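You operate a simulated robot arm through the tools that you are given. There is no shell and no other tool. Be economical: measure what you need, move in short steps, check, and stop when the job is done.

The job below is to be done with a simulated robot arm. You get a single attempt, and the scene is never put back.

Task
Hoist the green motor onto the yellow cradle.
Fine: shut the hook latch before lifting; the hook stays in the eye, the chain eased.

Only the result counts: the job must be done as asked and must still hold three seconds after the hand-in. Knocking over, shifting, dropping, spilling or breaking anything else fails it.

Robot
A 6-joint arm with a fingered hand on a trunk, on a base that drives. Base frame: it is fixed to the floor where the robot stands at the start and does not move with it; the origin is under the middle of the robot, x ahead of it, y to its left, z up. Readings come in cm, degrees, newtons and seconds.
Its first joint turns from -115.0 to 115.0 degrees. Places, roughly: green housing [100, -75, 50]; green motor, red motor [100, 50, 25]; grey housing [100, -125, 50]; hook latch [110, 0, 180]; overhead hoist [110, 0, 220]; pendant switch [60, 0, 100]; top of the yellow cradle [110, -30, 50]. Payload 4 kg.
The tool frame sits at the grasp point between the pads (the TCP): z along the fingers, y along the line on which they close. The tips reach 2.6 cm beyond it. The gripper opens to 16.4 cm. The gripper's body begins 7.3 cm behind the TCP. The gripper is a hand of 5 fingers: y runs from the thumb to the fingers, the wrist lies at [0, 0, -23.9] in the tool frame, and closing takes about 1.5 s.
Orientation is told as [roll, pitch, yaw] about the base's x, y, z axes, in that order, counted from this pose: with the fingers straight down and closing along the base's y, the tool's x points along the base's -x, its y along +y and its z along -z.

Tools
- The arm moves only by the tool drive_tool. Its argument "increments" is a list of rows, each an object of numbers (a shift or turn left out is 0, a gripper value left out holds the last): "tx", "ty", "tz": the shift along the tool's x, y, z in cm; "rx", "ry", "rz": the turn, a rotation vector about the tool's x, y, z in rad. In form: [{"tx": .., "ty": .., "tz": .., "rx": .., "ry": .., "rz": ..}, ...]. A call has 1 to 12 rows; each row shifts and turns the commanded pose from where the row before left it, along the tool's axes as they then stand. "grip" is the gripper command, from -1 (shut) to 1 (fully open), values between in proportion, set as the call begins (left out, the last holds). Rows are played at 5 a second. More than 5 cm and 8.6 degrees between two rows, or a gripper value outside its range, and nothing of the call is played. Where a pose cannot be reached the arm comes as near as it can. A force on the tool above 40 N (or 10 N above the force at the start of the call, whichever is more), or a blocked arm, ends the call early, and 0.2 s more pass. Each finger travels about 4.5 cm/s and halts on what it meets, pressing with about 23 N; the grip force reading is that of the motor and also rises with nothing between the fingers. The clock runs only during rows and for 0.2 s after the last one: add rows that do not move to give the fingers time. It gives the time, the measured TCP pose, the force on the tool (base axes), the opening and the grip force at its end, in the units of the frame above (readings bear some noise), with the torque about the TCP (base axes, N m) and any sound that the robot's microphone picked up.
- Cameras (640 x 400 px; columns grow to the right, rows downward): "scene" is now at [1.37, 20.12, 188.43]; the picture's right is [0.22, -0.98, 0.00], its down [-0.76, -0.17, -0.62] and it looks along [0.61, 0.14, -0.78] (base axes); focal length 288 px, centre (320, 200). "wrist" rides on the gripper at [5.1, -7, -9.3] in the tool frame; the picture's right is [0.81, 0.59, 0.00], its down [-0.43, 0.60, -0.68] and it looks along [-0.40, 0.55, 0.74] (tool axes); focal length 270 px, centre (320, 200). There is no depth. A picture from a camera that has moved, and an enlarged one, comes with that camera's place and axes in the base frame and with its lens.
- snapshot(camera): a new picture of that camera. It takes no simulated time.
- raise_lower(by): slides the trunk up (or, below 0, down) by that many cm; the arm and the scene camera ride with it, the base frame stays. It gives what a move gives, with no picture.
- steer(legs): drives the robot by 1 to 6 legs, each [ahead, left, turn to the left] in cm, cm and degrees, along the robot's own axes; the way and the turn of a leg run together, so that a leg with both is an arc; at most 150 cm and 180 degrees a leg. The arm and the cameras ride along, it lands a little off, and it stops where it bumps. It gives what a move gives.
- preshape(shape): the hand has 5 fingers and takes this shape, open, in about a second: jaw (thumb against the fingers, like two jaws); tri (thumb and two fingers); tip (a fingertip pinch); poke (one finger out to press); point (the index stretched); flat (the hand flat); cup (the hand cupped); fist (a fist). The gripper value then closes the fingers along that shape, each until it touches; the sizes above hold for jaw. It gives what a move gives, with no picture.
- turn_head(pan, tilt): turns the head with the scene camera to pan (to the left, within 155 degrees either way) and tilt (down, from -29 to 69), counted from straight ahead of the robot. It gives what a move gives.
- enlarge(camera, box): a new picture of the part [left, top, right, bottom] of that camera's present view, enlarged. It takes no simulated time.
- job_done(): hands the job in; it is judged then, once.

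Go step by step. Nothing tells you exact positions but the pictures and the camera data: compare them with the known pose of the tool, close in by small moves and look again before you grip or let go. The budget is 120 turns and 82 pictures, counting those below and the enlarged ones. Unless the task says otherwise, let go and move clear before handing in, and close with one line.

The tools are called after "Call:" as a command line: name --argument value ..., lists and objects as JSON in quotes. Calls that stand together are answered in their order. drive_tool: Moves the arm, as the interface text tells. Its arguments: {"type":"object","properties":{"increments":{"type":"array","items":{"type":"object","properties":{"tx":{"type":"number"},"ty":{"type":"number"},"tz":{"type":"number"},"rx":{"type":"number"},"ry":{"type":"number"},"rz":{"type":"number"}}}},"grip":{"type":"number"}},"required":["increments"]} The other tools are called the same way: raise_lower (by) slides the trunk up or down; preshape (shape) gives the hand a shape; steer (legs) drives the base; turn_head (pan, tilt) turns the head that bears the scene camera; snapshot (camera) takes a picture; enlarge (camera, box) takes an enlarged picture of a part of a camera's view; job_done () hands the job in.

At the start:

```text
time: 0.0
tcp_pos: [51.63, 5.36, 149.19]
tool_rot: [0.0, 0.0, -0.1]
force: [-0.4, -0.3, 0.5]
moment: [0.02, 0.01, -0.01]
finger_gap: 16.41
gripper_force: 0.1
shape: jaw
trunk travel left (down, up): [-93.8, 5.2]
robot x, y, heading: [-0.15, -0.14, 0.1]
head pan, tilt: [12.7, 51.3]
```

scene: 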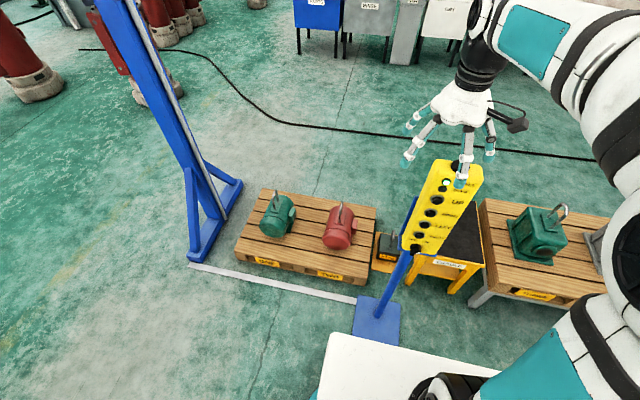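
wrist: 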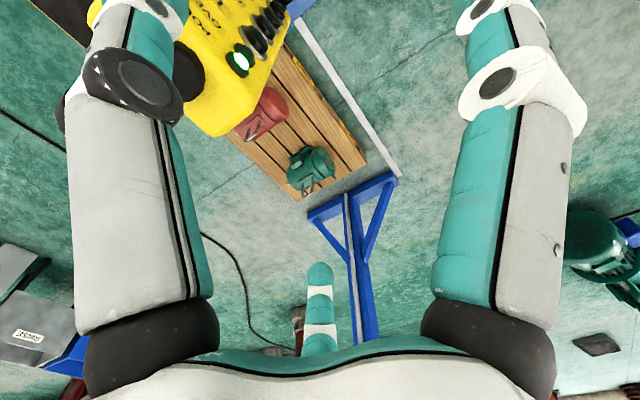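

I see the pallet with green and red motors, a yellow pendant on a blue stand, and the cradle behind it. I'll look closer at the pendant and the hoist.

Call:
enlarge --camera "scene" --box '[380, 140, 508, 260]'

Call:
turn_head --pan 0 --tilt -10

Call:
snapshot --camera "scene"

```text
3.33 times, centred on (444, 200) of scene
camera zoom: at [1.37, 20.12, 188.43], right [0.22, -0.98, 0.0], down [-0.76, -0.17, -0.62], along [0.61, 0.14, -0.78], focal length 958 px, centre (-93, 200)
```

zoom: 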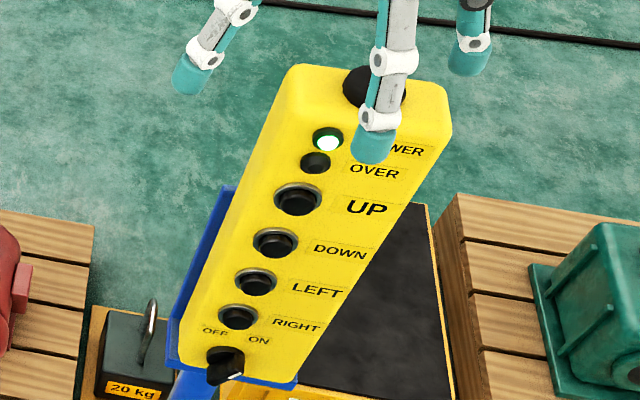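

```text
time: 1.3
tcp_pos: [51.65, 5.4, 149.05]
tool_rot: [0.0, 0.0, 0.0]
force: [1.1, -0.4, 0.3]
moment: [-0.04, -0.01, -0.02]
finger_gap: 16.36
gripper_force: 0.1
shape: jaw
trunk travel left (down, up): [-93.8, 5.2]
robot x, y, heading: [-0.04, -0.3, -0.2]
head pan, tilt: [0.0, -10.0]
```

```text
78 pictures are left
camera scene: at [2.42, 18.46, 197.91], right [0.0, -1.0, 0.0], down [0.17, 0.0, -0.98], along [0.98, 0.0, 0.17], focal length 288 px, centre (320, 200)
```

scene: 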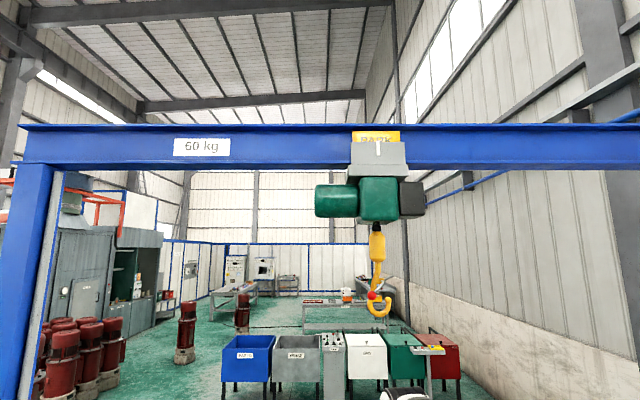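

The hoist hangs on a beam running along y, with the hook near y=0. I'll zoom in on the hook, then the motors and the cradle.

Call:
enlarge --camera "scene" --box '[300, 120, 460, 330]'

Call:
turn_head --pan 10 --tilt 55

Call:
snapshot --camera "scene"

Call:
enlarge --camera "scene" --box '[200, 130, 400, 270]'

```text
1.90 times, centred on (380, 225) of scene
camera zoom: at [2.42, 18.46, 197.91], right [0.0, -1.0, 0.0], down [0.17, 0.0, -0.98], along [0.98, 0.0, 0.17], focal length 548 px, centre (206, 152)
```

zoom: 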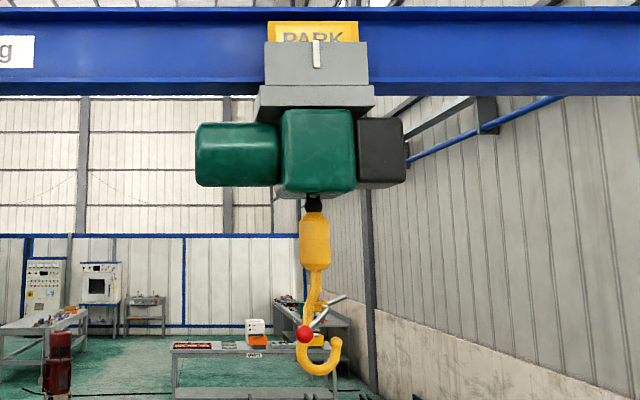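

```text
time: 2.7
tcp_pos: [51.52, 5.19, 149.16]
tool_rot: [-0.2, 0.0, -0.1]
force: [0.2, -1.0, -0.1]
moment: [0.02, 0.0, -0.01]
finger_gap: 16.4
gripper_force: 0.0
shape: jaw
trunk travel left (down, up): [-93.8, 5.2]
robot x, y, heading: [-0.19, -0.13, 0.1]
head pan, tilt: [10.0, 55.0]
```

```text
76 pictures are left
camera scene: at [1.09, 19.71, 187.96], right [0.17, -0.98, 0.0], down [-0.81, -0.14, -0.57], along [0.57, 0.1, -0.82], focal length 288 px, centre (320, 200)
```

scene: 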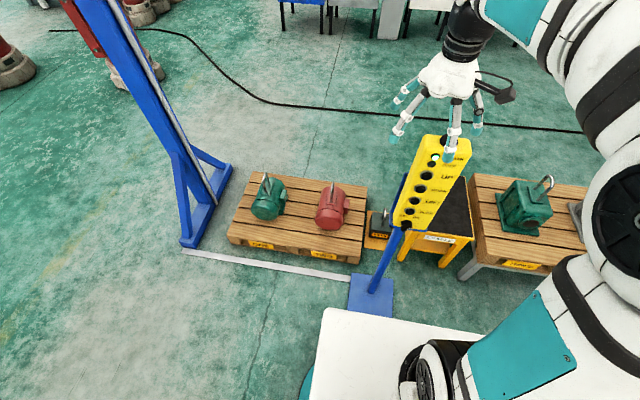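

```text
2.86 times, centred on (300, 200) of scene
camera zoom: at [1.09, 19.71, 187.96], right [0.17, -0.98, 0.0], down [-0.81, -0.14, -0.57], along [0.57, 0.1, -0.82], focal length 822 px, centre (377, 200)
```

zoom: 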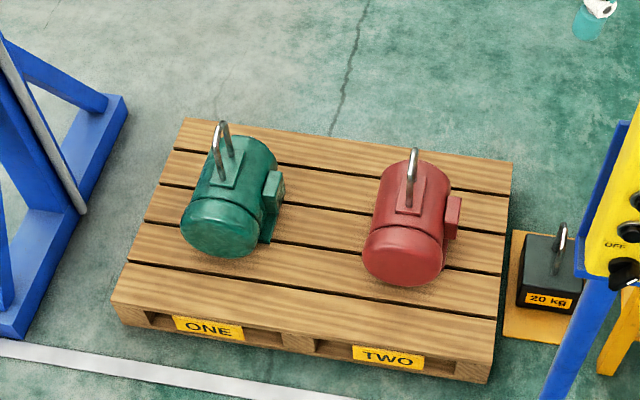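

The green motor sits at the ONE tag, around (110, 75). The pendant has POWER/OVER lamps, UP/DOWN/LEFT/RIGHT buttons and an OFF/ON knob. I'll shape the hand to poke, then take views of the hand and pendant.

Call:
preshape --shape "poke"

Call:
snapshot --camera "wrist"

Call:
enlarge --camera "scene" --box '[350, 60, 510, 260]'

```text
time: 3.6
tcp_pos: [51.59, 5.28, 149.18]
tool_rot: [0.0, -0.1, 0.0]
force: [0.5, 0.6, 0.2]
moment: [0.02, 0.0, 0.02]
finger_gap: 0.0
gripper_force: 0.1
shape: poke
trunk travel left (down, up): [-93.8, 5.2]
robot x, y, heading: [0.18, 0.18, -0.2]
head pan, tilt: [10.0, 55.0]
```

```text
74 pictures are left
camera wrist: at [46.39, -1.71, 158.42], right [-0.81, 0.59, 0.0], down [0.43, 0.6, 0.68], along [0.4, 0.55, -0.74], focal length 270 px, centre (320, 200)
```

wrist: 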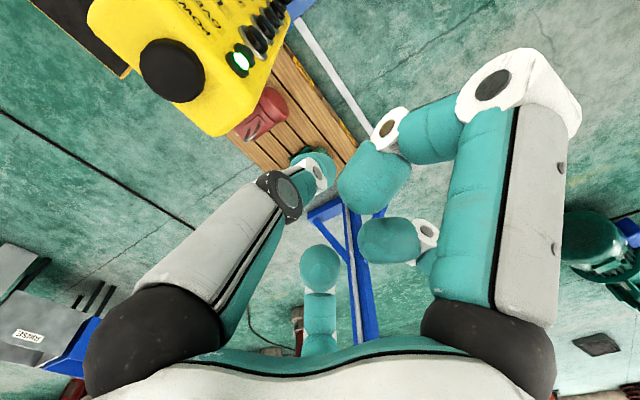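

```text
2.00 times, centred on (430, 160) of scene
camera zoom: at [1.08, 19.71, 187.96], right [0.17, -0.98, 0.0], down [-0.81, -0.14, -0.57], along [0.56, 0.1, -0.82], focal length 575 px, centre (100, 280)
```

zoom: 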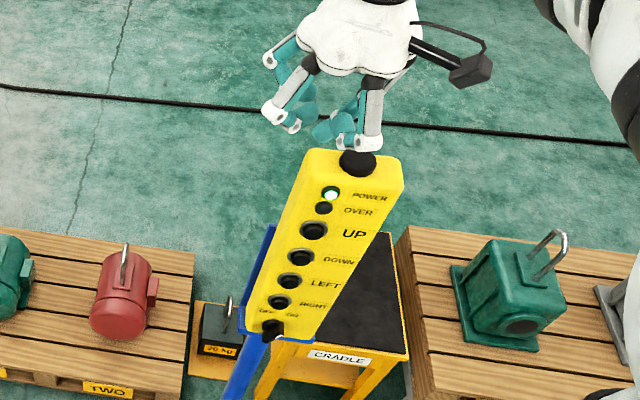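

From triangulation, the pendant face is near x≈55.5, roughly vertical and facing me, with buttons between z≈104 and 130. I'll back off and turn the poking finger to point forward.

Call:
steer --legs '[[-20, 0, 0]]'

Call:
drive_tool --increments '[{"ry": -0.1428}, {"ry": -0.1428}, {"ry": -0.1428}, {"ry": -0.1428}, {"ry": -0.1428}, {"ry": -0.1428}, {"ry": -0.1428}, {"ry": -0.1428}, {"ry": -0.1428}, {"ry": -0.1428}, {"ry": -0.1428}]'

Call:
raise_lower --by -20

Call:
turn_head --pan -10 --tilt 40

Call:
snapshot --camera "scene"

Call:
snapshot --camera "wrist"

```text
time: 5.2
tcp_pos: [31.32, 5.44, 149.18]
tool_rot: [0.0, -0.2, 0.2]
force: [-0.5, 0.0, 1.1]
moment: [0.05, -0.02, -0.05]
finger_gap: 0.0
gripper_force: 0.1
shape: poke
trunk travel left (down, up): [-93.8, 5.2]
robot x, y, heading: [-20.21, -0.18, 0.4]
head pan, tilt: [10.0, 55.0]
```

```text
time: 7.6
tcp_pos: [37.44, 5.99, 147.95]
tool_rot: [0.0, -86.7, -1.3]
force: [-0.1, 2.1, 0.1]
moment: [-0.02, 0.04, -0.15]
finger_gap: 0.0
gripper_force: 0.2
shape: poke
out of reach, approached as far as the arm can: row 5, 6, 7, 8, 11
trunk travel left (down, up): [-93.8, 5.2]
robot x, y, heading: [-20.08, 0.09, 0.2]
head pan, tilt: [10.0, 55.0]
```

```text
time: 9.8
tcp_pos: [37.37, 6.12, 128.05]
tool_rot: [-9.3, -86.8, 8.6]
force: [0.0, 0.2, -1.2]
moment: [0.0, 0.01, 0.01]
finger_gap: 0.0
gripper_force: 0.1
shape: poke
trunk travel left (down, up): [-73.8, 25.2]
robot x, y, heading: [-20.31, 0.01, 0.2]
head pan, tilt: [10.0, 55.0]
```

```text
time: 10.6
tcp_pos: [37.23, 6.07, 128.18]
tool_rot: [-9.5, -86.8, 8.6]
force: [-0.2, -0.1, -0.1]
moment: [0.0, -0.01, 0.0]
finger_gap: 0.01
gripper_force: 0.1
shape: poke
trunk travel left (down, up): [-73.8, 25.2]
robot x, y, heading: [-20.39, 0.02, 0.3]
head pan, tilt: [-10.0, 40.0]
```

```text
72 pictures are left
camera scene: at [-17.92, 16.96, 170.02], right [-0.17, -0.99, 0.0], down [-0.63, 0.11, -0.77], along [0.75, -0.13, -0.64], focal length 288 px, centre (320, 200)
```

scene: 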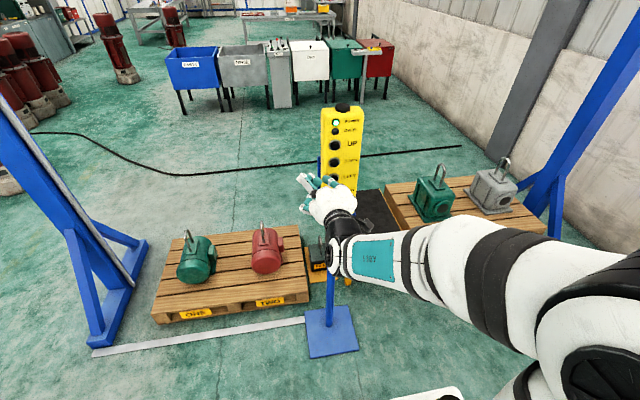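

```text
71 pictures are left
camera wrist: at [27.42, -0.8, 123.53], right [-0.04, 0.58, -0.81], down [-0.65, 0.61, 0.46], along [0.76, 0.54, 0.35], focal length 270 px, centre (320, 200)
```

wrist: 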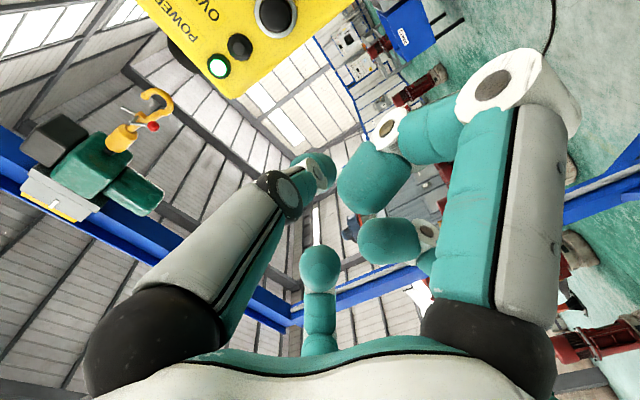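

The finger now points forward. I'll zoom on the pendant for accurate button positions.

Call:
enlarge --camera "scene" --box '[280, 90, 400, 220]'

```text
3.08 times, centred on (340, 155) of scene
camera zoom: at [-17.92, 16.96, 170.02], right [-0.17, -0.99, 0.0], down [-0.63, 0.11, -0.77], along [0.75, -0.13, -0.64], focal length 885 px, centre (258, 338)
```

zoom: 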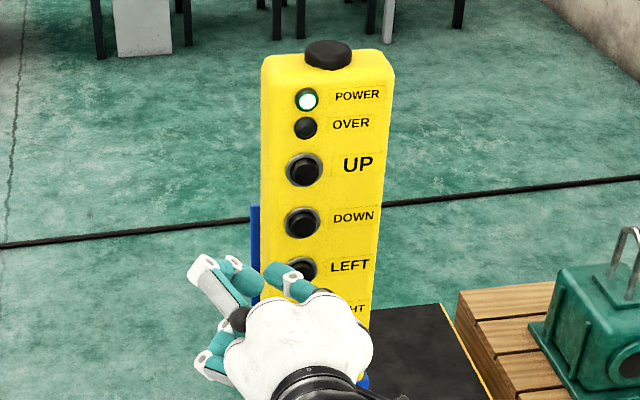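

The buttons come out at x≈55.3, y≈-0.25, with UP z≈127.6, DOWN 122.1, LEFT 116.4 and RIGHT ≈110.8. I'll line the fingertip up with LEFT, staying short of it.

Call:
raise_lower --by -11.5

Call:
drive_tool --increments '[{"ty": -3}, {"ty": -3.2}, {"tz": 4}, {"tz": 4}, {"tz": 2}, {}]'

Call:
snapshot --camera "wrist"

Call:
enlarge --camera "scene" --box '[280, 70, 400, 200]'

```text
time: 12.0
tcp_pos: [37.2, 6.21, 116.44]
tool_rot: [-9.3, -86.8, 8.6]
force: [-0.4, -0.5, -0.5]
moment: [-0.02, 0.0, -0.01]
finger_gap: 0.0
gripper_force: 0.0
shape: poke
trunk travel left (down, up): [-62.3, 36.7]
robot x, y, heading: [-19.73, 0.08, 0.4]
head pan, tilt: [-10.0, 40.0]
```

```text
time: 13.4
tcp_pos: [46.71, 5.78, 117.42]
tool_rot: [-9.5, -86.7, 8.3]
force: [0.7, 0.0, 0.4]
moment: [-0.02, 0.0, -0.05]
finger_gap: 0.0
gripper_force: 0.0
shape: poke
out of reach, approached as far as the arm can: row 1, 2, 3, 4
trunk travel left (down, up): [-62.3, 36.7]
robot x, y, heading: [-20.31, -0.37, 0.2]
head pan, tilt: [-10.0, 40.0]
```

```text
69 pictures are left
camera wrist: at [36.8, -1.09, 112.97], right [-0.03, 0.58, -0.81], down [-0.64, 0.61, 0.46], along [0.77, 0.54, 0.35], focal length 270 px, centre (320, 200)
```

wrist: 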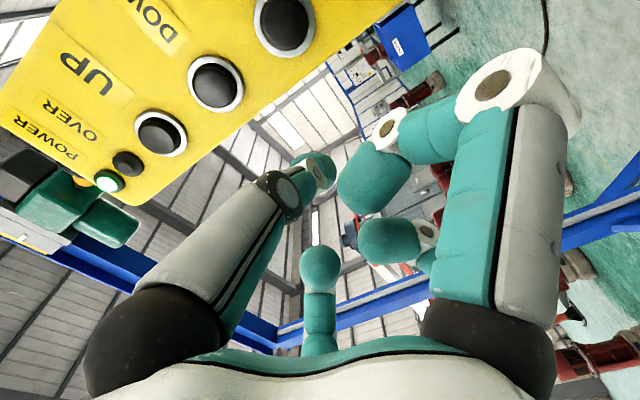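

```text
3.08 times, centred on (340, 135) of scene
camera zoom: at [-17.92, 16.95, 158.53], right [-0.17, -0.99, 0.0], down [-0.63, 0.11, -0.77], along [0.75, -0.13, -0.64], focal length 885 px, centre (258, 400)
```

zoom: 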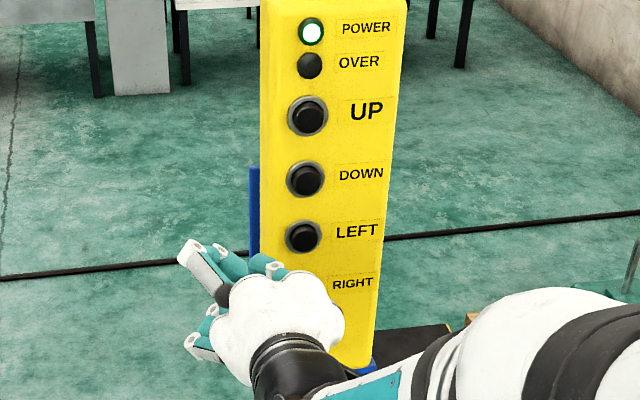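

The y moves were refused while the arm was folded. I'll retry now that it's more extended.

Call:
drive_tool --increments '[{"ty": -2}, {"ty": -2}, {"ty": -2, "tx": 0.9}, {}, {}]'

Call:
enlarge --camera "scene" --box '[280, 70, 400, 200]'

Call:
snapshot --camera "wrist"

```text
time: 14.6
tcp_pos: [46.16, 4.97, 118.04]
tool_rot: [-9.7, -86.6, 8.0]
force: [-0.2, -0.7, -0.1]
moment: [-0.02, 0.0, 0.01]
finger_gap: 0.0
gripper_force: 0.0
shape: poke
out of reach, approached as far as the arm can: row 1, 2, 3
trunk travel left (down, up): [-62.3, 36.7]
robot x, y, heading: [-19.98, -0.17, 0.1]
head pan, tilt: [-10.0, 40.0]
```

```text
3.08 times, centred on (340, 135) of scene
camera zoom: at [-17.91, 16.95, 158.53], right [-0.17, -0.99, 0.0], down [-0.63, 0.11, -0.77], along [0.75, -0.13, -0.64], focal length 885 px, centre (258, 400)
```

zoom: 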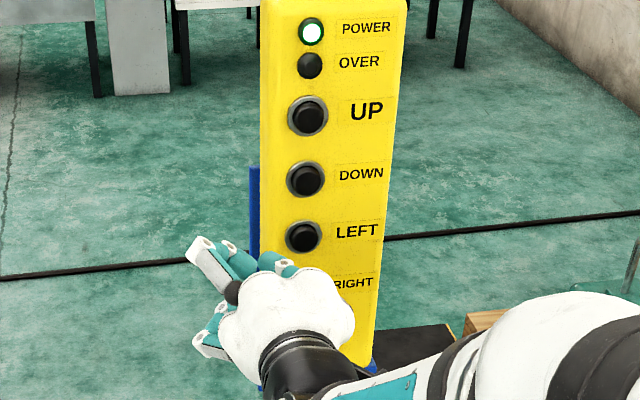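

```text
66 pictures are left
camera wrist: at [36.21, -1.72, 113.5], right [-0.03, 0.58, -0.81], down [-0.63, 0.62, 0.47], along [0.77, 0.53, 0.35], focal length 270 px, centre (320, 200)
```

wrist: 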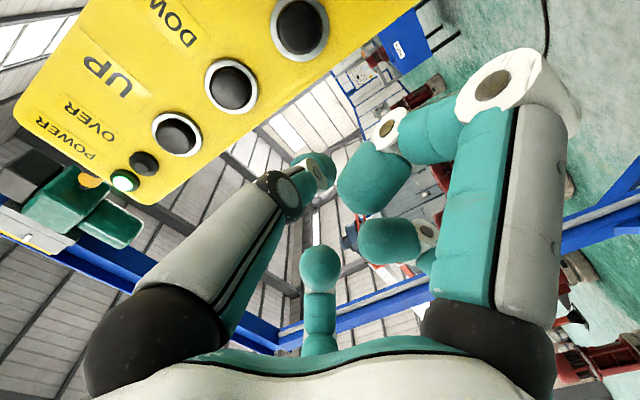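

The arm is too folded, so I'll back the base further off and extend the arm forward.

Call:
steer --legs '[[-22, 0, 0]]'

Call:
drive_tool --increments '[{"tz": 4}, {"tz": 4}, {"tz": 4}, {"tz": 4}, {"tz": 4}, {"ty": -2}, {"ty": -2}, {}, {}]'

```text
time: 16.3
tcp_pos: [24.17, 5.21, 118.12]
tool_rot: [-9.8, -86.8, 8.4]
force: [-0.5, 0.1, -0.4]
moment: [0.0, -0.02, 0.02]
finger_gap: 0.0
gripper_force: 0.0
shape: poke
trunk travel left (down, up): [-62.3, 36.7]
robot x, y, heading: [-42.04, -0.12, 0.4]
head pan, tilt: [-10.0, 40.0]
```

```text
time: 18.3
tcp_pos: [44.48, 4.19, 117.93]
tool_rot: [-10.0, -86.3, 7.3]
force: [0.0, 0.0, -0.3]
moment: [-0.02, -0.02, 0.01]
finger_gap: 0.0
gripper_force: 0.1
shape: poke
out of reach, approached as far as the arm can: row 2, 4, 6, 7
trunk travel left (down, up): [-62.3, 36.7]
robot x, y, heading: [-41.67, -0.47, 0.2]
head pan, tilt: [-10.0, 40.0]
```

I'll use the base for the sideways shift and the trunk for height.

Call:
steer --legs '[[0, -3.9, 0]]'

Call:
raise_lower --by -0.9

Call:
drive_tool --increments '[{"tz": 2}, {"tz": 2}, {"tz": 1}, {}]'

Call:
snapshot --camera "wrist"

Call:
snapshot --camera "scene"

```text
time: 19.2
tcp_pos: [44.42, 0.31, 118.02]
tool_rot: [-9.2, -86.3, 6.6]
force: [0.6, -0.1, 0.0]
moment: [0.01, -0.01, 0.04]
finger_gap: 0.0
gripper_force: 0.3
shape: poke
trunk travel left (down, up): [-62.3, 36.7]
robot x, y, heading: [-42.05, -4.1, 0.3]
head pan, tilt: [-10.0, 40.0]
```

```text
time: 19.8
tcp_pos: [44.51, 0.4, 116.95]
tool_rot: [-10.0, -86.3, 7.4]
force: [-0.1, -0.4, -0.6]
moment: [0.02, 0.0, -0.03]
finger_gap: 0.0
gripper_force: 0.1
shape: poke
trunk travel left (down, up): [-61.4, 37.6]
robot x, y, heading: [-42.4, -4.03, 0.5]
head pan, tilt: [-10.0, 40.0]
```

```text
time: 20.8
tcp_pos: [49.49, 0.21, 116.83]
tool_rot: [-9.9, -86.3, 7.1]
force: [0.8, -0.2, -0.1]
moment: [-0.02, -0.01, -0.01]
finger_gap: 0.0
gripper_force: 0.2
shape: poke
trunk travel left (down, up): [-61.4, 37.6]
robot x, y, heading: [-41.99, -4.04, 0.7]
head pan, tilt: [-10.0, 40.0]
```

```text
65 pictures are left
camera wrist: at [39.34, -6.49, 112.28], right [-0.02, 0.58, -0.81], down [-0.62, 0.63, 0.47], along [0.78, 0.52, 0.34], focal length 270 px, centre (320, 200)
```

wrist: 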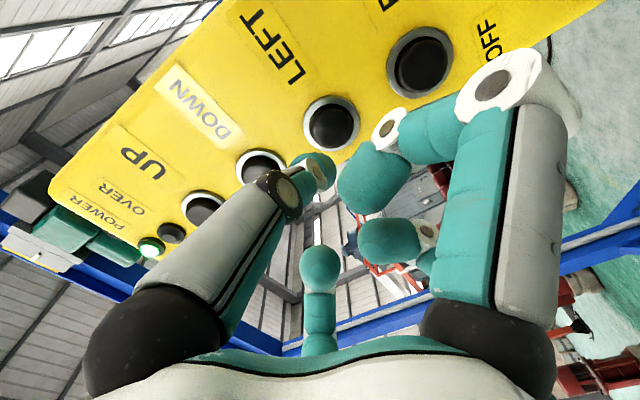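

```text
64 pictures are left
camera scene: at [-39.75, 13.02, 157.63], right [-0.17, -0.99, 0.0], down [-0.63, 0.11, -0.77], along [0.76, -0.13, -0.64], focal length 288 px, centre (320, 200)
```

scene: 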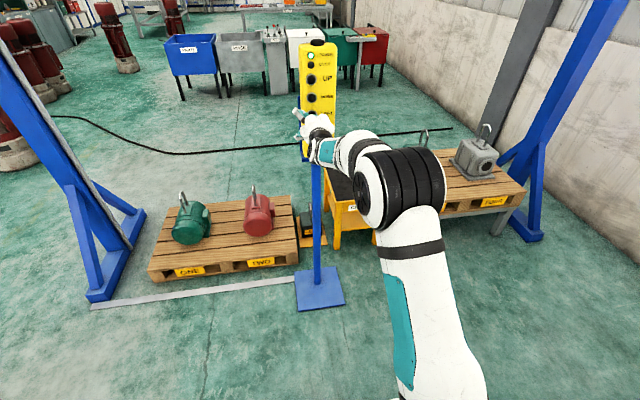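

The fingertip points at LEFT but looks about 0.8 cm high. I'll correct that and press in small steps.

Call:
drive_tool --increments '[{"tx": 0.8}, {"tz": 1}, {"tz": 1}, {"tz": 0.5}, {"tz": 0.5}, {"tz": 0.3}]'

Call:
snapshot --camera "wrist"

```text
time: 22.2
tcp_pos: [52.66, -0.04, 115.68]
tool_rot: [-10.2, -86.3, 7.6]
force: [-1.2, 0.1, 0.0]
moment: [0.02, -0.01, -0.01]
finger_gap: 0.01
gripper_force: 0.0
shape: poke
trunk travel left (down, up): [-61.4, 37.6]
robot x, y, heading: [-41.72, -4.07, 0.5]
head pan, tilt: [-10.0, 40.0]
```

```text
63 pictures are left
camera wrist: at [42.6, -6.73, 111.22], right [-0.03, 0.58, -0.81], down [-0.62, 0.63, 0.47], along [0.78, 0.52, 0.34], focal length 270 px, centre (320, 200)
```

wrist: 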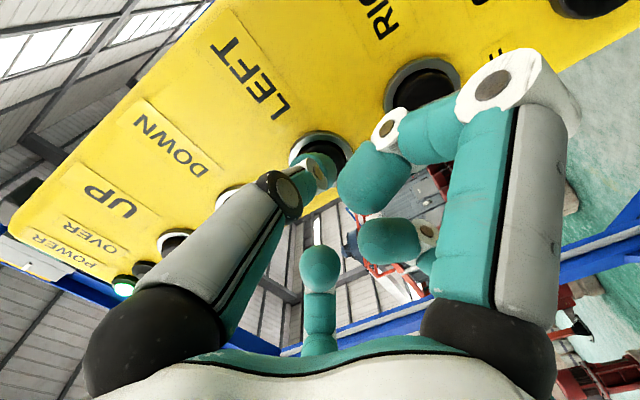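

The tip is right over the LEFT button. I'll press in small increments.

Call:
drive_tool --increments '[{"tz": 0.3}, {"tz": 0.3}, {"tz": 0.2}, {}]'

```text
time: 23.2
tcp_pos: [53.32, -0.09, 115.69]
tool_rot: [-9.6, -86.5, 7.0]
force: [-18.3, -3.4, -1.0]
moment: [0.01, 0.02, -0.13]
finger_gap: 0.0
gripper_force: 0.0
shape: poke
trunk travel left (down, up): [-61.4, 37.6]
robot x, y, heading: [-42.03, -3.66, 0.6]
head pan, tilt: [-10.0, 40.0]
```

I feel contact at about 18 N. I'll see whether the hoist is moving.

Call:
turn_head --pan 12 --tilt 0

Call:
snapshot --camera "scene"

```text
time: 24.2
tcp_pos: [53.24, -0.07, 115.7]
tool_rot: [-9.6, -86.5, 7.1]
force: [-20.7, -3.7, -4.1]
moment: [0.02, 0.07, -0.16]
finger_gap: 0.0
gripper_force: 0.0
shape: poke
trunk travel left (down, up): [-61.4, 37.6]
robot x, y, heading: [-41.73, -3.92, 0.6]
head pan, tilt: [12.0, 0.0]
```

```text
62 pictures are left
camera scene: at [-39.63, 16.3, 164.0], right [0.22, -0.98, 0.0], down [0.0, 0.0, -1.0], along [0.98, 0.22, 0.0], focal length 288 px, centre (320, 200)
```

scene: 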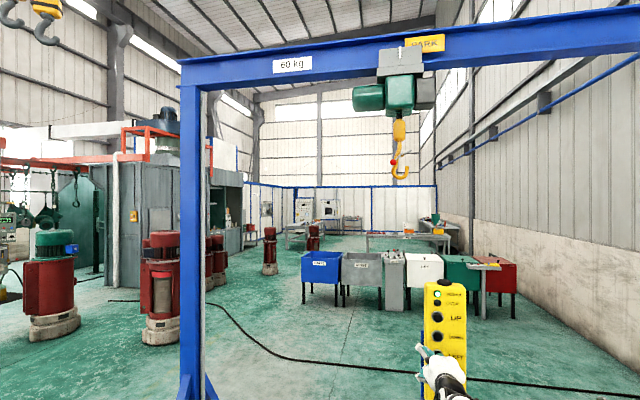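

The trolley is moving left, away from PARK. I'll hold the button and time it.

Call:
drive_tool --increments '[{}, {}, {}, {}, {}, {}, {}, {}, {}]'

Call:
snapshot --camera "scene"

```text
time: 26.2
tcp_pos: [53.31, 0.01, 115.82]
tool_rot: [-10.2, -86.4, 7.7]
force: [-19.3, -1.8, 0.8]
moment: [-0.02, 0.08, -0.11]
finger_gap: 0.0
gripper_force: 0.1
shape: poke
trunk travel left (down, up): [-61.4, 37.6]
robot x, y, heading: [-41.99, -3.94, 0.3]
head pan, tilt: [12.0, 0.0]
```

```text
61 pictures are left
camera scene: at [-39.66, 16.35, 164.01], right [0.22, -0.98, 0.0], down [0.0, 0.0, -1.0], along [0.98, 0.22, 0.0], focal length 288 px, centre (320, 200)
```

scene: 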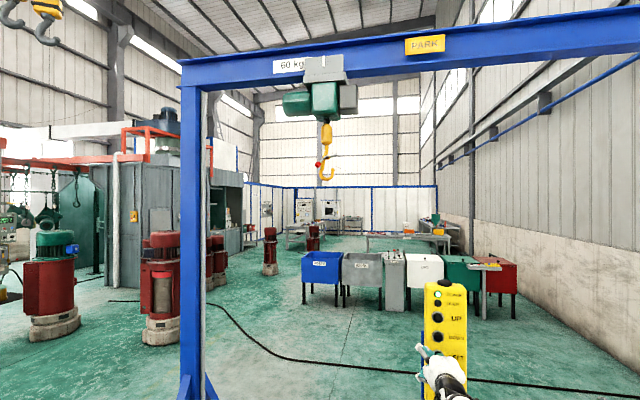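

Hook y is about 46, moving at roughly 19 cm/s. I'll hold about 1.8 s more, then release.

Call:
drive_tool --increments '[{}, {}, {}, {}, {}, {}, {}, {}, {"tz": -1.5}, {}]'

Call:
turn_head --pan 25 --tilt 20

Call:
snapshot --camera "scene"

```text
time: 28.4
tcp_pos: [52.08, 0.03, 115.79]
tool_rot: [-9.8, -86.3, 7.0]
force: [0.3, 0.4, -0.2]
moment: [0.04, 0.02, 0.02]
finger_gap: 0.04
gripper_force: 0.0
shape: poke
trunk travel left (down, up): [-61.4, 37.6]
robot x, y, heading: [-41.9, -3.82, 0.7]
head pan, tilt: [12.0, 0.0]
```

```text
time: 29.3
tcp_pos: [51.96, 0.05, 115.81]
tool_rot: [-10.0, -86.3, 7.3]
force: [0.8, -0.2, -0.4]
moment: [0.01, -0.01, -0.01]
finger_gap: 0.0
gripper_force: 0.1
shape: poke
trunk travel left (down, up): [-61.4, 37.6]
robot x, y, heading: [-41.97, -3.79, 0.6]
head pan, tilt: [25.0, 20.0]
```

```text
60 pictures are left
camera scene: at [-39.72, 18.43, 160.77], right [0.43, -0.9, 0.0], down [-0.31, -0.15, -0.94], along [0.85, 0.4, -0.34], focal length 288 px, centre (320, 200)
```

scene: 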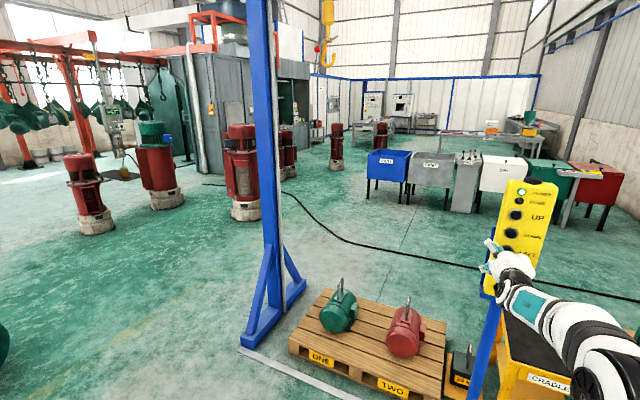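

The trolley stopped with the hook at about y≈84. I'll zoom on the motor eye and the hook for precise positions.

Call:
enlarge --camera "scene" --box '[290, 260, 450, 360]'

Call:
enlarge --camera "scene" --box '[290, 0, 370, 80]'

```text
4.00 times, centred on (370, 310) of scene
camera zoom: at [-39.72, 18.43, 160.77], right [0.43, -0.9, 0.0], down [-0.31, -0.15, -0.94], along [0.85, 0.4, -0.34], focal length 1150 px, centre (120, -240)
```

zoom: 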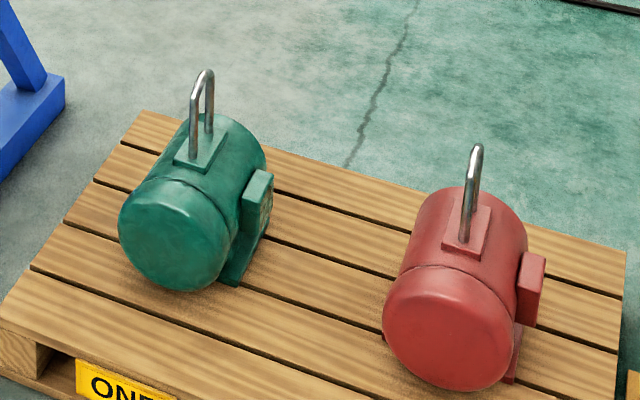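

```text
5.00 times, centred on (330, 40) of scene
camera zoom: at [-39.72, 18.43, 160.77], right [0.43, -0.9, 0.0], down [-0.31, -0.15, -0.94], along [0.85, 0.4, -0.34], focal length 1438 px, centre (270, 1000)
```

zoom: 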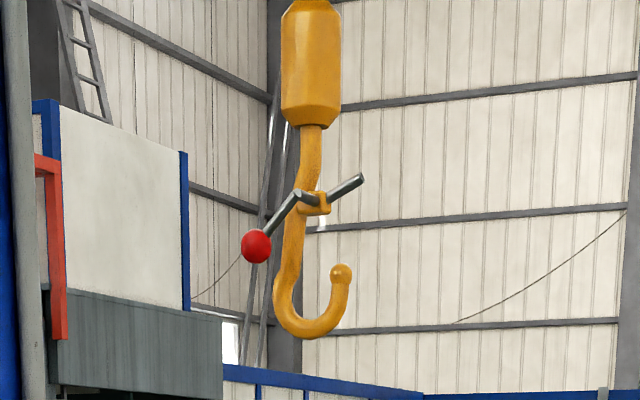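

The eye is at about (110, 74, base z 35, top z 49), with its plane along x. The hook is at bowl y≈84.5, bottom z≈174.6, tip on the -y side, so I lower it beside the eye and then move right. Next I'll press DOWN.

Call:
drive_tool --increments '[{"tz": -1.5}]'

Call:
raise_lower --by 5.6

Call:
drive_tool --increments '[{"tz": 1.2}, {"tz": 0.6}, {"tz": 0.5}, {"tz": 0.4}, {"tz": 0.2}, {}, {}]'

Call:
snapshot --camera "scene"

```text
time: 29.7
tcp_pos: [50.53, 0.12, 115.88]
tool_rot: [-9.9, -86.2, 7.5]
force: [-0.1, -0.3, 0.5]
moment: [0.01, 0.0, -0.02]
finger_gap: 0.0
gripper_force: 0.0
shape: poke
trunk travel left (down, up): [-61.4, 37.6]
robot x, y, heading: [-41.92, -4.35, 0.4]
head pan, tilt: [25.0, 20.0]
```

```text
time: 30.6
tcp_pos: [50.52, 0.1, 121.48]
tool_rot: [-10.0, -86.3, 7.3]
force: [-0.8, 0.1, 0.0]
moment: [0.0, -0.01, 0.02]
finger_gap: 0.0
gripper_force: 0.1
shape: poke
trunk travel left (down, up): [-67.0, 32.0]
robot x, y, heading: [-41.97, -4.05, 0.5]
head pan, tilt: [25.0, 20.0]
```

```text
time: 32.2
tcp_pos: [53.23, -0.03, 121.29]
tool_rot: [-9.8, -86.3, 7.3]
force: [-16.7, -1.0, -3.4]
moment: [-0.02, 0.11, -0.02]
finger_gap: 0.01
gripper_force: 0.1
shape: poke
trunk travel left (down, up): [-67.0, 32.0]
robot x, y, heading: [-42.02, -3.91, 0.3]
head pan, tilt: [25.0, 20.0]
```

```text
57 pictures are left
camera scene: at [-39.98, 18.42, 166.37], right [0.43, -0.9, 0.0], down [-0.31, -0.15, -0.94], along [0.85, 0.4, -0.34], focal length 288 px, centre (320, 200)
```

scene: 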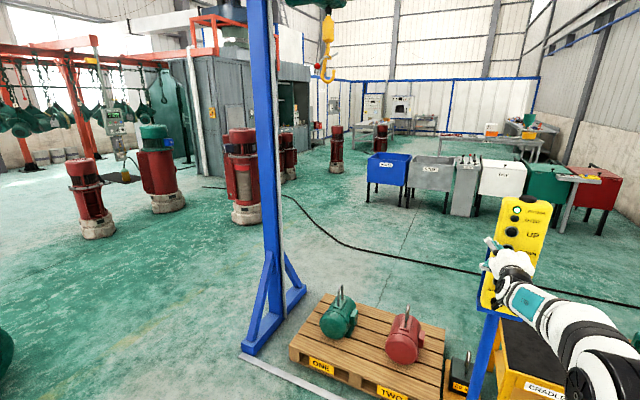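

I'm holding DOWN and will check the speed.

Call:
drive_tool --increments '[{}, {}, {}, {}, {}, {}, {}, {}, {}]'

Call:
snapshot --camera "scene"

```text
time: 34.2
tcp_pos: [53.37, 0.0, 121.51]
tool_rot: [-10.2, -86.5, 7.5]
force: [-11.5, -1.3, 2.7]
moment: [0.01, -0.1, -0.02]
finger_gap: 0.01
gripper_force: 0.1
shape: poke
trunk travel left (down, up): [-67.0, 32.0]
robot x, y, heading: [-41.8, -4.23, 0.6]
head pan, tilt: [25.0, 20.0]
```

```text
56 pictures are left
camera scene: at [-39.96, 18.42, 166.38], right [0.43, -0.9, 0.0], down [-0.31, -0.15, -0.94], along [0.85, 0.4, -0.34], focal length 288 px, centre (320, 200)
```

scene: 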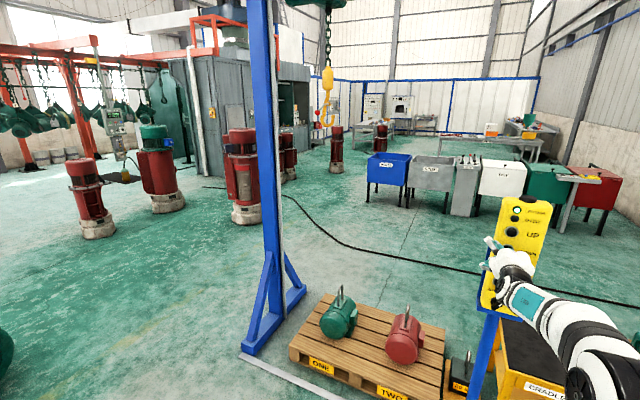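

Descent is about 12 cm/s, with the bottom now at z≈150. I'll keep holding for about 7.6 s, then check.

Call:
drive_tool --increments '[{}, {}, {}, {}, {}, {}, {}, {}, {}, {}, {}, {}]'

Call:
drive_tool --increments '[{}, {}, {}, {}, {}, {}, {}, {}, {}, {}, {}, {}]'

Call:
snapshot --camera "scene"

```text
time: 36.8
tcp_pos: [53.35, -0.05, 121.5]
tool_rot: [-10.0, -86.4, 7.5]
force: [-7.7, -1.5, 1.5]
moment: [0.01, -0.08, -0.03]
finger_gap: 0.0
gripper_force: 0.1
shape: poke
trunk travel left (down, up): [-67.0, 32.0]
robot x, y, heading: [-42.03, -3.96, 0.3]
head pan, tilt: [25.0, 20.0]
```

```text
time: 39.4
tcp_pos: [53.42, -0.04, 121.47]
tool_rot: [-10.0, -86.4, 7.4]
force: [-7.0, -0.7, 1.2]
moment: [-0.02, -0.02, -0.03]
finger_gap: 0.0
gripper_force: 0.0
shape: poke
trunk travel left (down, up): [-67.0, 32.0]
robot x, y, heading: [-42.11, -4.31, 0.5]
head pan, tilt: [25.0, 20.0]
```

```text
55 pictures are left
camera scene: at [-39.87, 18.43, 166.37], right [0.43, -0.9, 0.0], down [-0.31, -0.15, -0.94], along [0.85, 0.4, -0.34], focal length 288 px, centre (320, 200)
```

scene: 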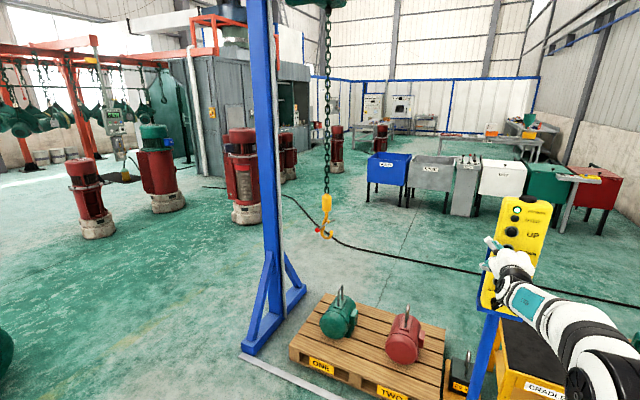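

The bottom is at z≈81. I'll hold about 2.2 s more, then release to fine-tune.

Call:
drive_tool --increments '[{}, {}, {}, {}, {}, {}, {}, {}, {}, {}, {"tz": -1.3}, {}]'

Call:
enlarge --camera "scene" --box '[270, 220, 430, 350]'

```text
time: 42.0
tcp_pos: [52.14, 0.01, 121.4]
tool_rot: [-9.9, -86.4, 7.4]
force: [1.0, 0.6, 0.1]
moment: [0.02, 0.04, 0.01]
finger_gap: 0.0
gripper_force: 0.2
shape: poke
trunk travel left (down, up): [-67.0, 32.0]
robot x, y, heading: [-41.79, -4.03, 0.4]
head pan, tilt: [25.0, 20.0]
```

```text
3.08 times, centred on (350, 285) of scene
camera zoom: at [-39.68, 18.44, 166.36], right [0.43, -0.9, 0.0], down [-0.31, -0.15, -0.94], along [0.85, 0.4, -0.34], focal length 885 px, centre (228, -62)
```

zoom: 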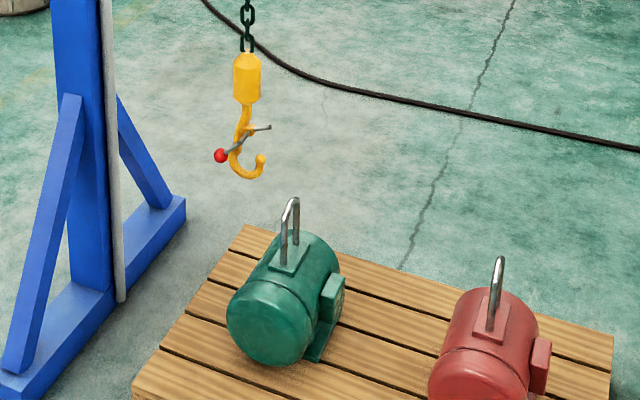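

The bottom is at z≈50.5 and needs about 12 cm more. A short pulse next.

Call:
drive_tool --increments '[{"tz": 1.3}, {}, {}, {}, {"tz": -1.3}, {}, {}]'

Call:
enlarge --camera "scene" --box '[290, 250, 370, 330]'

```text
time: 43.6
tcp_pos: [52.25, 0.01, 121.62]
tool_rot: [-10.0, -86.3, 7.4]
force: [-0.6, -0.3, -0.4]
moment: [-0.02, -0.01, 0.01]
finger_gap: 0.01
gripper_force: 0.1
shape: poke
trunk travel left (down, up): [-67.0, 32.0]
robot x, y, heading: [-42.07, -4.08, 0.6]
head pan, tilt: [25.0, 20.0]
```

```text
5.00 times, centred on (330, 290) of scene
camera zoom: at [-39.72, 18.44, 166.37], right [0.43, -0.9, 0.0], down [-0.31, -0.15, -0.94], along [0.85, 0.4, -0.34], focal length 1438 px, centre (270, -250)
```

zoom: 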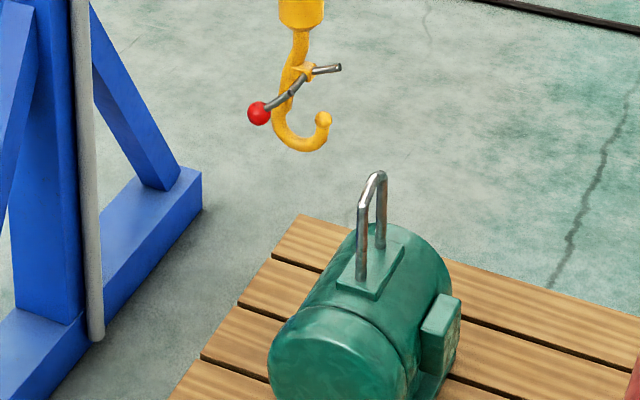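

The pulse gave only 1.4 cm (start lag). I'll use a longer one, about 0.6 s more.

Call:
drive_tool --increments '[{"tz": 1.3}, {}, {}, {}, {}, {}, {}, {"tz": -1.3}, {}, {}]'

Call:
enlarge --camera "scene" --box '[290, 250, 370, 330]'

```text
time: 45.8
tcp_pos: [52.21, 0.17, 121.31]
tool_rot: [-10.1, -86.4, 7.4]
force: [-0.5, -0.2, -0.6]
moment: [0.03, 0.02, 0.01]
finger_gap: 0.02
gripper_force: 0.0
shape: poke
trunk travel left (down, up): [-67.0, 32.0]
robot x, y, heading: [-41.81, -3.86, 0.5]
head pan, tilt: [25.0, 20.0]
```

```text
5.00 times, centred on (330, 290) of scene
camera zoom: at [-39.72, 18.44, 166.37], right [0.43, -0.9, 0.0], down [-0.31, -0.15, -0.94], along [0.85, 0.4, -0.34], focal length 1438 px, centre (270, -250)
```

zoom: 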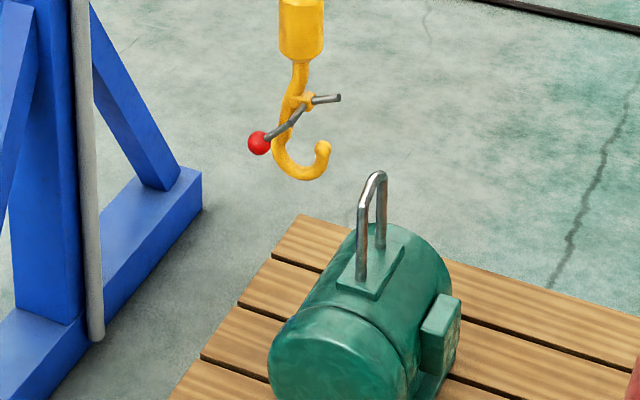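

The bottom is at z≈44.5. About 6 cm more.

Call:
drive_tool --increments '[{"tz": 1.3}, {}, {}, {}, {}, {}, {}, {}, {"tz": -1.3}, {}, {}]'

Call:
enlarge --camera "scene" --box '[290, 250, 370, 330]'

```text
time: 48.2
tcp_pos: [52.23, 0.02, 121.49]
tool_rot: [-10.0, -86.2, 7.2]
force: [0.0, 0.2, 0.0]
moment: [-0.01, -0.02, 0.05]
finger_gap: 0.02
gripper_force: 0.1
shape: poke
trunk travel left (down, up): [-67.0, 32.0]
robot x, y, heading: [-41.9, -4.24, 0.5]
head pan, tilt: [25.0, 20.0]
```

```text
5.00 times, centred on (330, 290) of scene
camera zoom: at [-39.72, 18.44, 166.37], right [0.43, -0.9, 0.0], down [-0.31, -0.15, -0.94], along [0.85, 0.4, -0.34], focal length 1438 px, centre (270, -250)
```

zoom: 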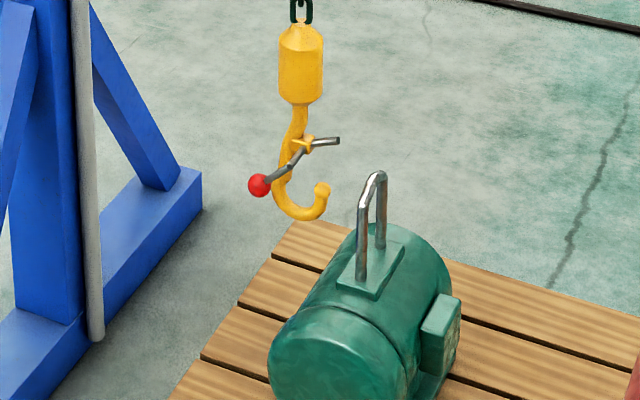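

The hook bottom is at z≈37.7 and the tip at ≈45, which is the right height for the hole. Now I'll press RIGHT, about 10.5 cm in total.

Call:
drive_tool --increments '[{"tz": -1.6}]'

Call:
raise_lower --by -11.2

Call:
snapshot --camera "wrist"

```text
time: 48.6
tcp_pos: [50.72, -0.02, 121.36]
tool_rot: [-10.4, -86.4, 7.8]
force: [-0.7, 0.4, 0.5]
moment: [-0.01, -0.03, 0.0]
finger_gap: 0.02
gripper_force: 0.1
shape: poke
trunk travel left (down, up): [-67.0, 32.0]
robot x, y, heading: [-41.88, -4.31, 0.5]
head pan, tilt: [25.0, 20.0]
```

```text
time: 50.1
tcp_pos: [50.52, -0.07, 110.21]
tool_rot: [-10.0, -86.3, 7.3]
force: [-0.3, 0.3, -0.8]
moment: [0.02, -0.02, -0.01]
finger_gap: 0.0
gripper_force: 0.1
shape: poke
trunk travel left (down, up): [-55.8, 43.2]
robot x, y, heading: [-41.97, -3.99, 0.4]
head pan, tilt: [25.0, 20.0]
```

```text
50 pictures are left
camera wrist: at [40.51, -6.62, 105.78], right [-0.02, 0.58, -0.81], down [-0.62, 0.63, 0.47], along [0.78, 0.52, 0.34], focal length 270 px, centre (320, 200)
```

wrist: 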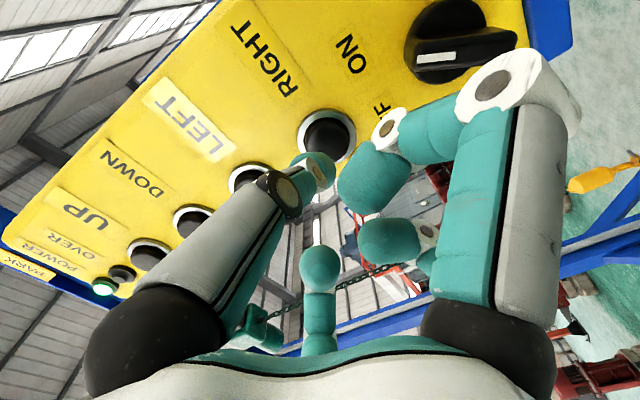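

The finger lines up with RIGHT, but a curled knuckle could touch the OFF/ON knob below it. I'll tilt the finger slightly downward to keep the knuckle back.

Call:
drive_tool --increments '[{"ry": 0.13}, {"tx": -0.4}, {}]'

Call:
snapshot --camera "wrist"

```text
time: 50.9
tcp_pos: [50.62, 0.1, 110.52]
tool_rot: [-3.4, -78.9, 0.8]
force: [0.5, -0.3, 0.2]
moment: [0.02, 0.0, -0.04]
finger_gap: 0.01
gripper_force: 0.0
shape: poke
trunk travel left (down, up): [-55.8, 43.2]
robot x, y, heading: [-41.88, -4.14, 0.6]
head pan, tilt: [25.0, 20.0]
```

```text
49 pictures are left
camera wrist: at [40.01, -6.48, 107.4], right [-0.13, 0.59, -0.8], down [-0.55, 0.63, 0.55], along [0.82, 0.51, 0.24], focal length 270 px, centre (320, 200)
```

wrist: 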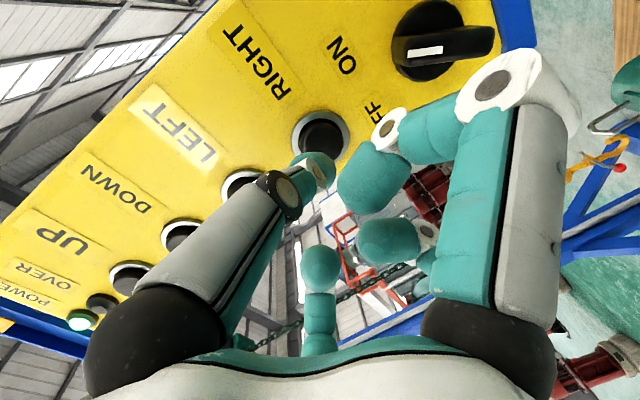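

Alignment is good. I'll pulse RIGHT.

Call:
drive_tool --increments '[{"ty": -0.3}, {"tz": 1.3}, {"tz": 1.5}, {}, {}, {}, {}, {}, {"tz": -1.4}, {}, {}]'

Call:
enlarge --camera "scene" --box '[290, 220, 370, 300]'

```text
time: 53.3
tcp_pos: [51.97, -0.26, 110.39]
tool_rot: [-3.4, -78.9, 0.6]
force: [-0.5, -0.4, 0.9]
moment: [0.0, 0.0, -0.01]
finger_gap: 0.0
gripper_force: 0.1
shape: poke
trunk travel left (down, up): [-55.8, 43.2]
robot x, y, heading: [-41.69, -4.16, 0.5]
head pan, tilt: [25.0, 20.0]
```

```text
5.00 times, centred on (330, 260) of scene
camera zoom: at [-39.71, 18.44, 155.17], right [0.43, -0.9, 0.0], down [-0.31, -0.15, -0.94], along [0.85, 0.4, -0.34], focal length 1438 px, centre (270, -100)
```

zoom: 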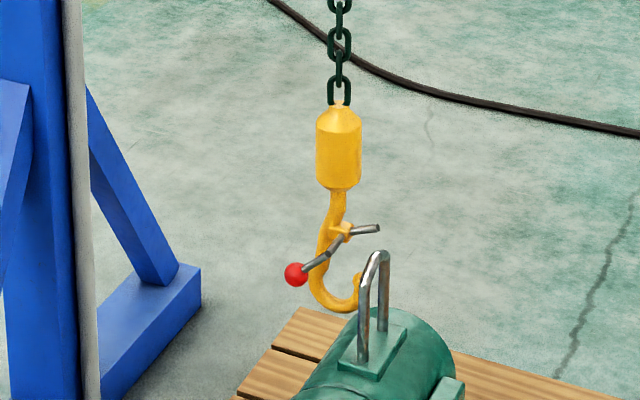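

The hook moved about 5 cm and the tip is at the eye opening. Same pulse again.

Call:
drive_tool --increments '[{"tz": 1.4}, {}, {}, {}, {}, {}, {"tz": -1.4}, {}, {}]'

Call:
enlarge --camera "scene" --box '[290, 220, 370, 300]'

```text
time: 55.3
tcp_pos: [51.93, -0.37, 110.24]
tool_rot: [-3.3, -78.9, 0.6]
force: [0.2, -0.4, 0.2]
moment: [-0.02, -0.02, 0.01]
finger_gap: 0.0
gripper_force: 0.0
shape: poke
trunk travel left (down, up): [-55.8, 43.2]
robot x, y, heading: [-41.88, -3.88, 0.6]
head pan, tilt: [25.0, 20.0]
```

```text
5.00 times, centred on (330, 260) of scene
camera zoom: at [-39.71, 18.44, 155.17], right [0.43, -0.9, 0.0], down [-0.31, -0.15, -0.94], along [0.85, 0.4, -0.34], focal length 1438 px, centre (270, -100)
```

zoom: 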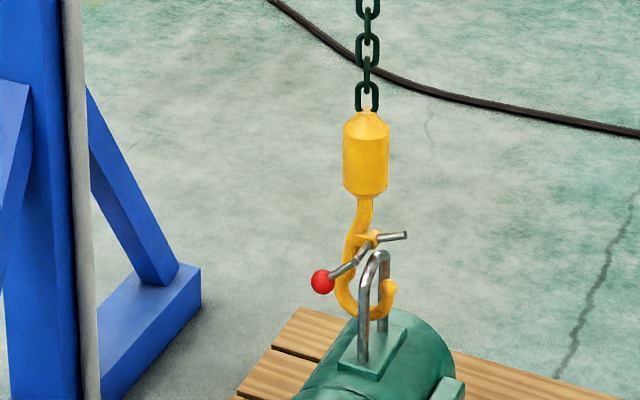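

The hook tip is through the eye. I'll raise the hook about 5 cm, still slack, so the eye bar sits in the bowl clear of the latch. Moving to UP.

Call:
drive_tool --increments '[{"tz": -1.6}]'

Call:
raise_lower --by 16.8

Call:
snapshot --camera "wrist"

```text
time: 55.7
tcp_pos: [50.71, -0.25, 110.76]
tool_rot: [-3.3, -78.9, 0.6]
force: [0.7, -1.0, -0.2]
moment: [0.01, -0.01, 0.0]
finger_gap: 0.0
gripper_force: 0.0
shape: poke
trunk travel left (down, up): [-55.8, 43.2]
robot x, y, heading: [-41.99, -4.13, 0.6]
head pan, tilt: [25.0, 20.0]
```

```text
time: 57.6
tcp_pos: [50.56, -0.44, 127.48]
tool_rot: [-3.3, -78.9, 0.7]
force: [0.6, -0.1, -1.0]
moment: [0.01, 0.0, -0.03]
finger_gap: 0.01
gripper_force: 0.1
shape: poke
trunk travel left (down, up): [-72.6, 26.4]
robot x, y, heading: [-42.16, -3.93, 0.5]
head pan, tilt: [25.0, 20.0]
```

```text
46 pictures are left
camera wrist: at [40.04, -6.94, 124.23], right [-0.13, 0.59, -0.8], down [-0.55, 0.63, 0.55], along [0.82, 0.51, 0.24], focal length 270 px, centre (320, 200)
```

wrist: 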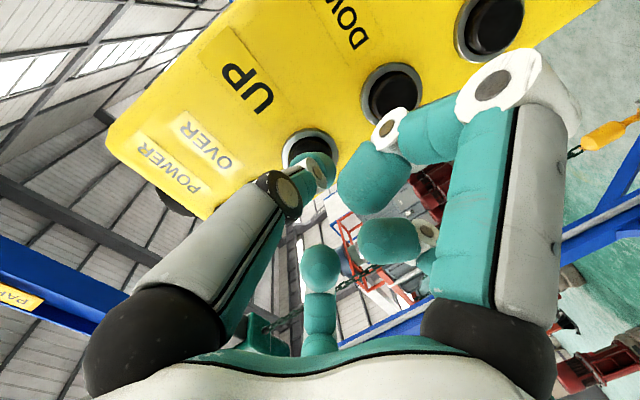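

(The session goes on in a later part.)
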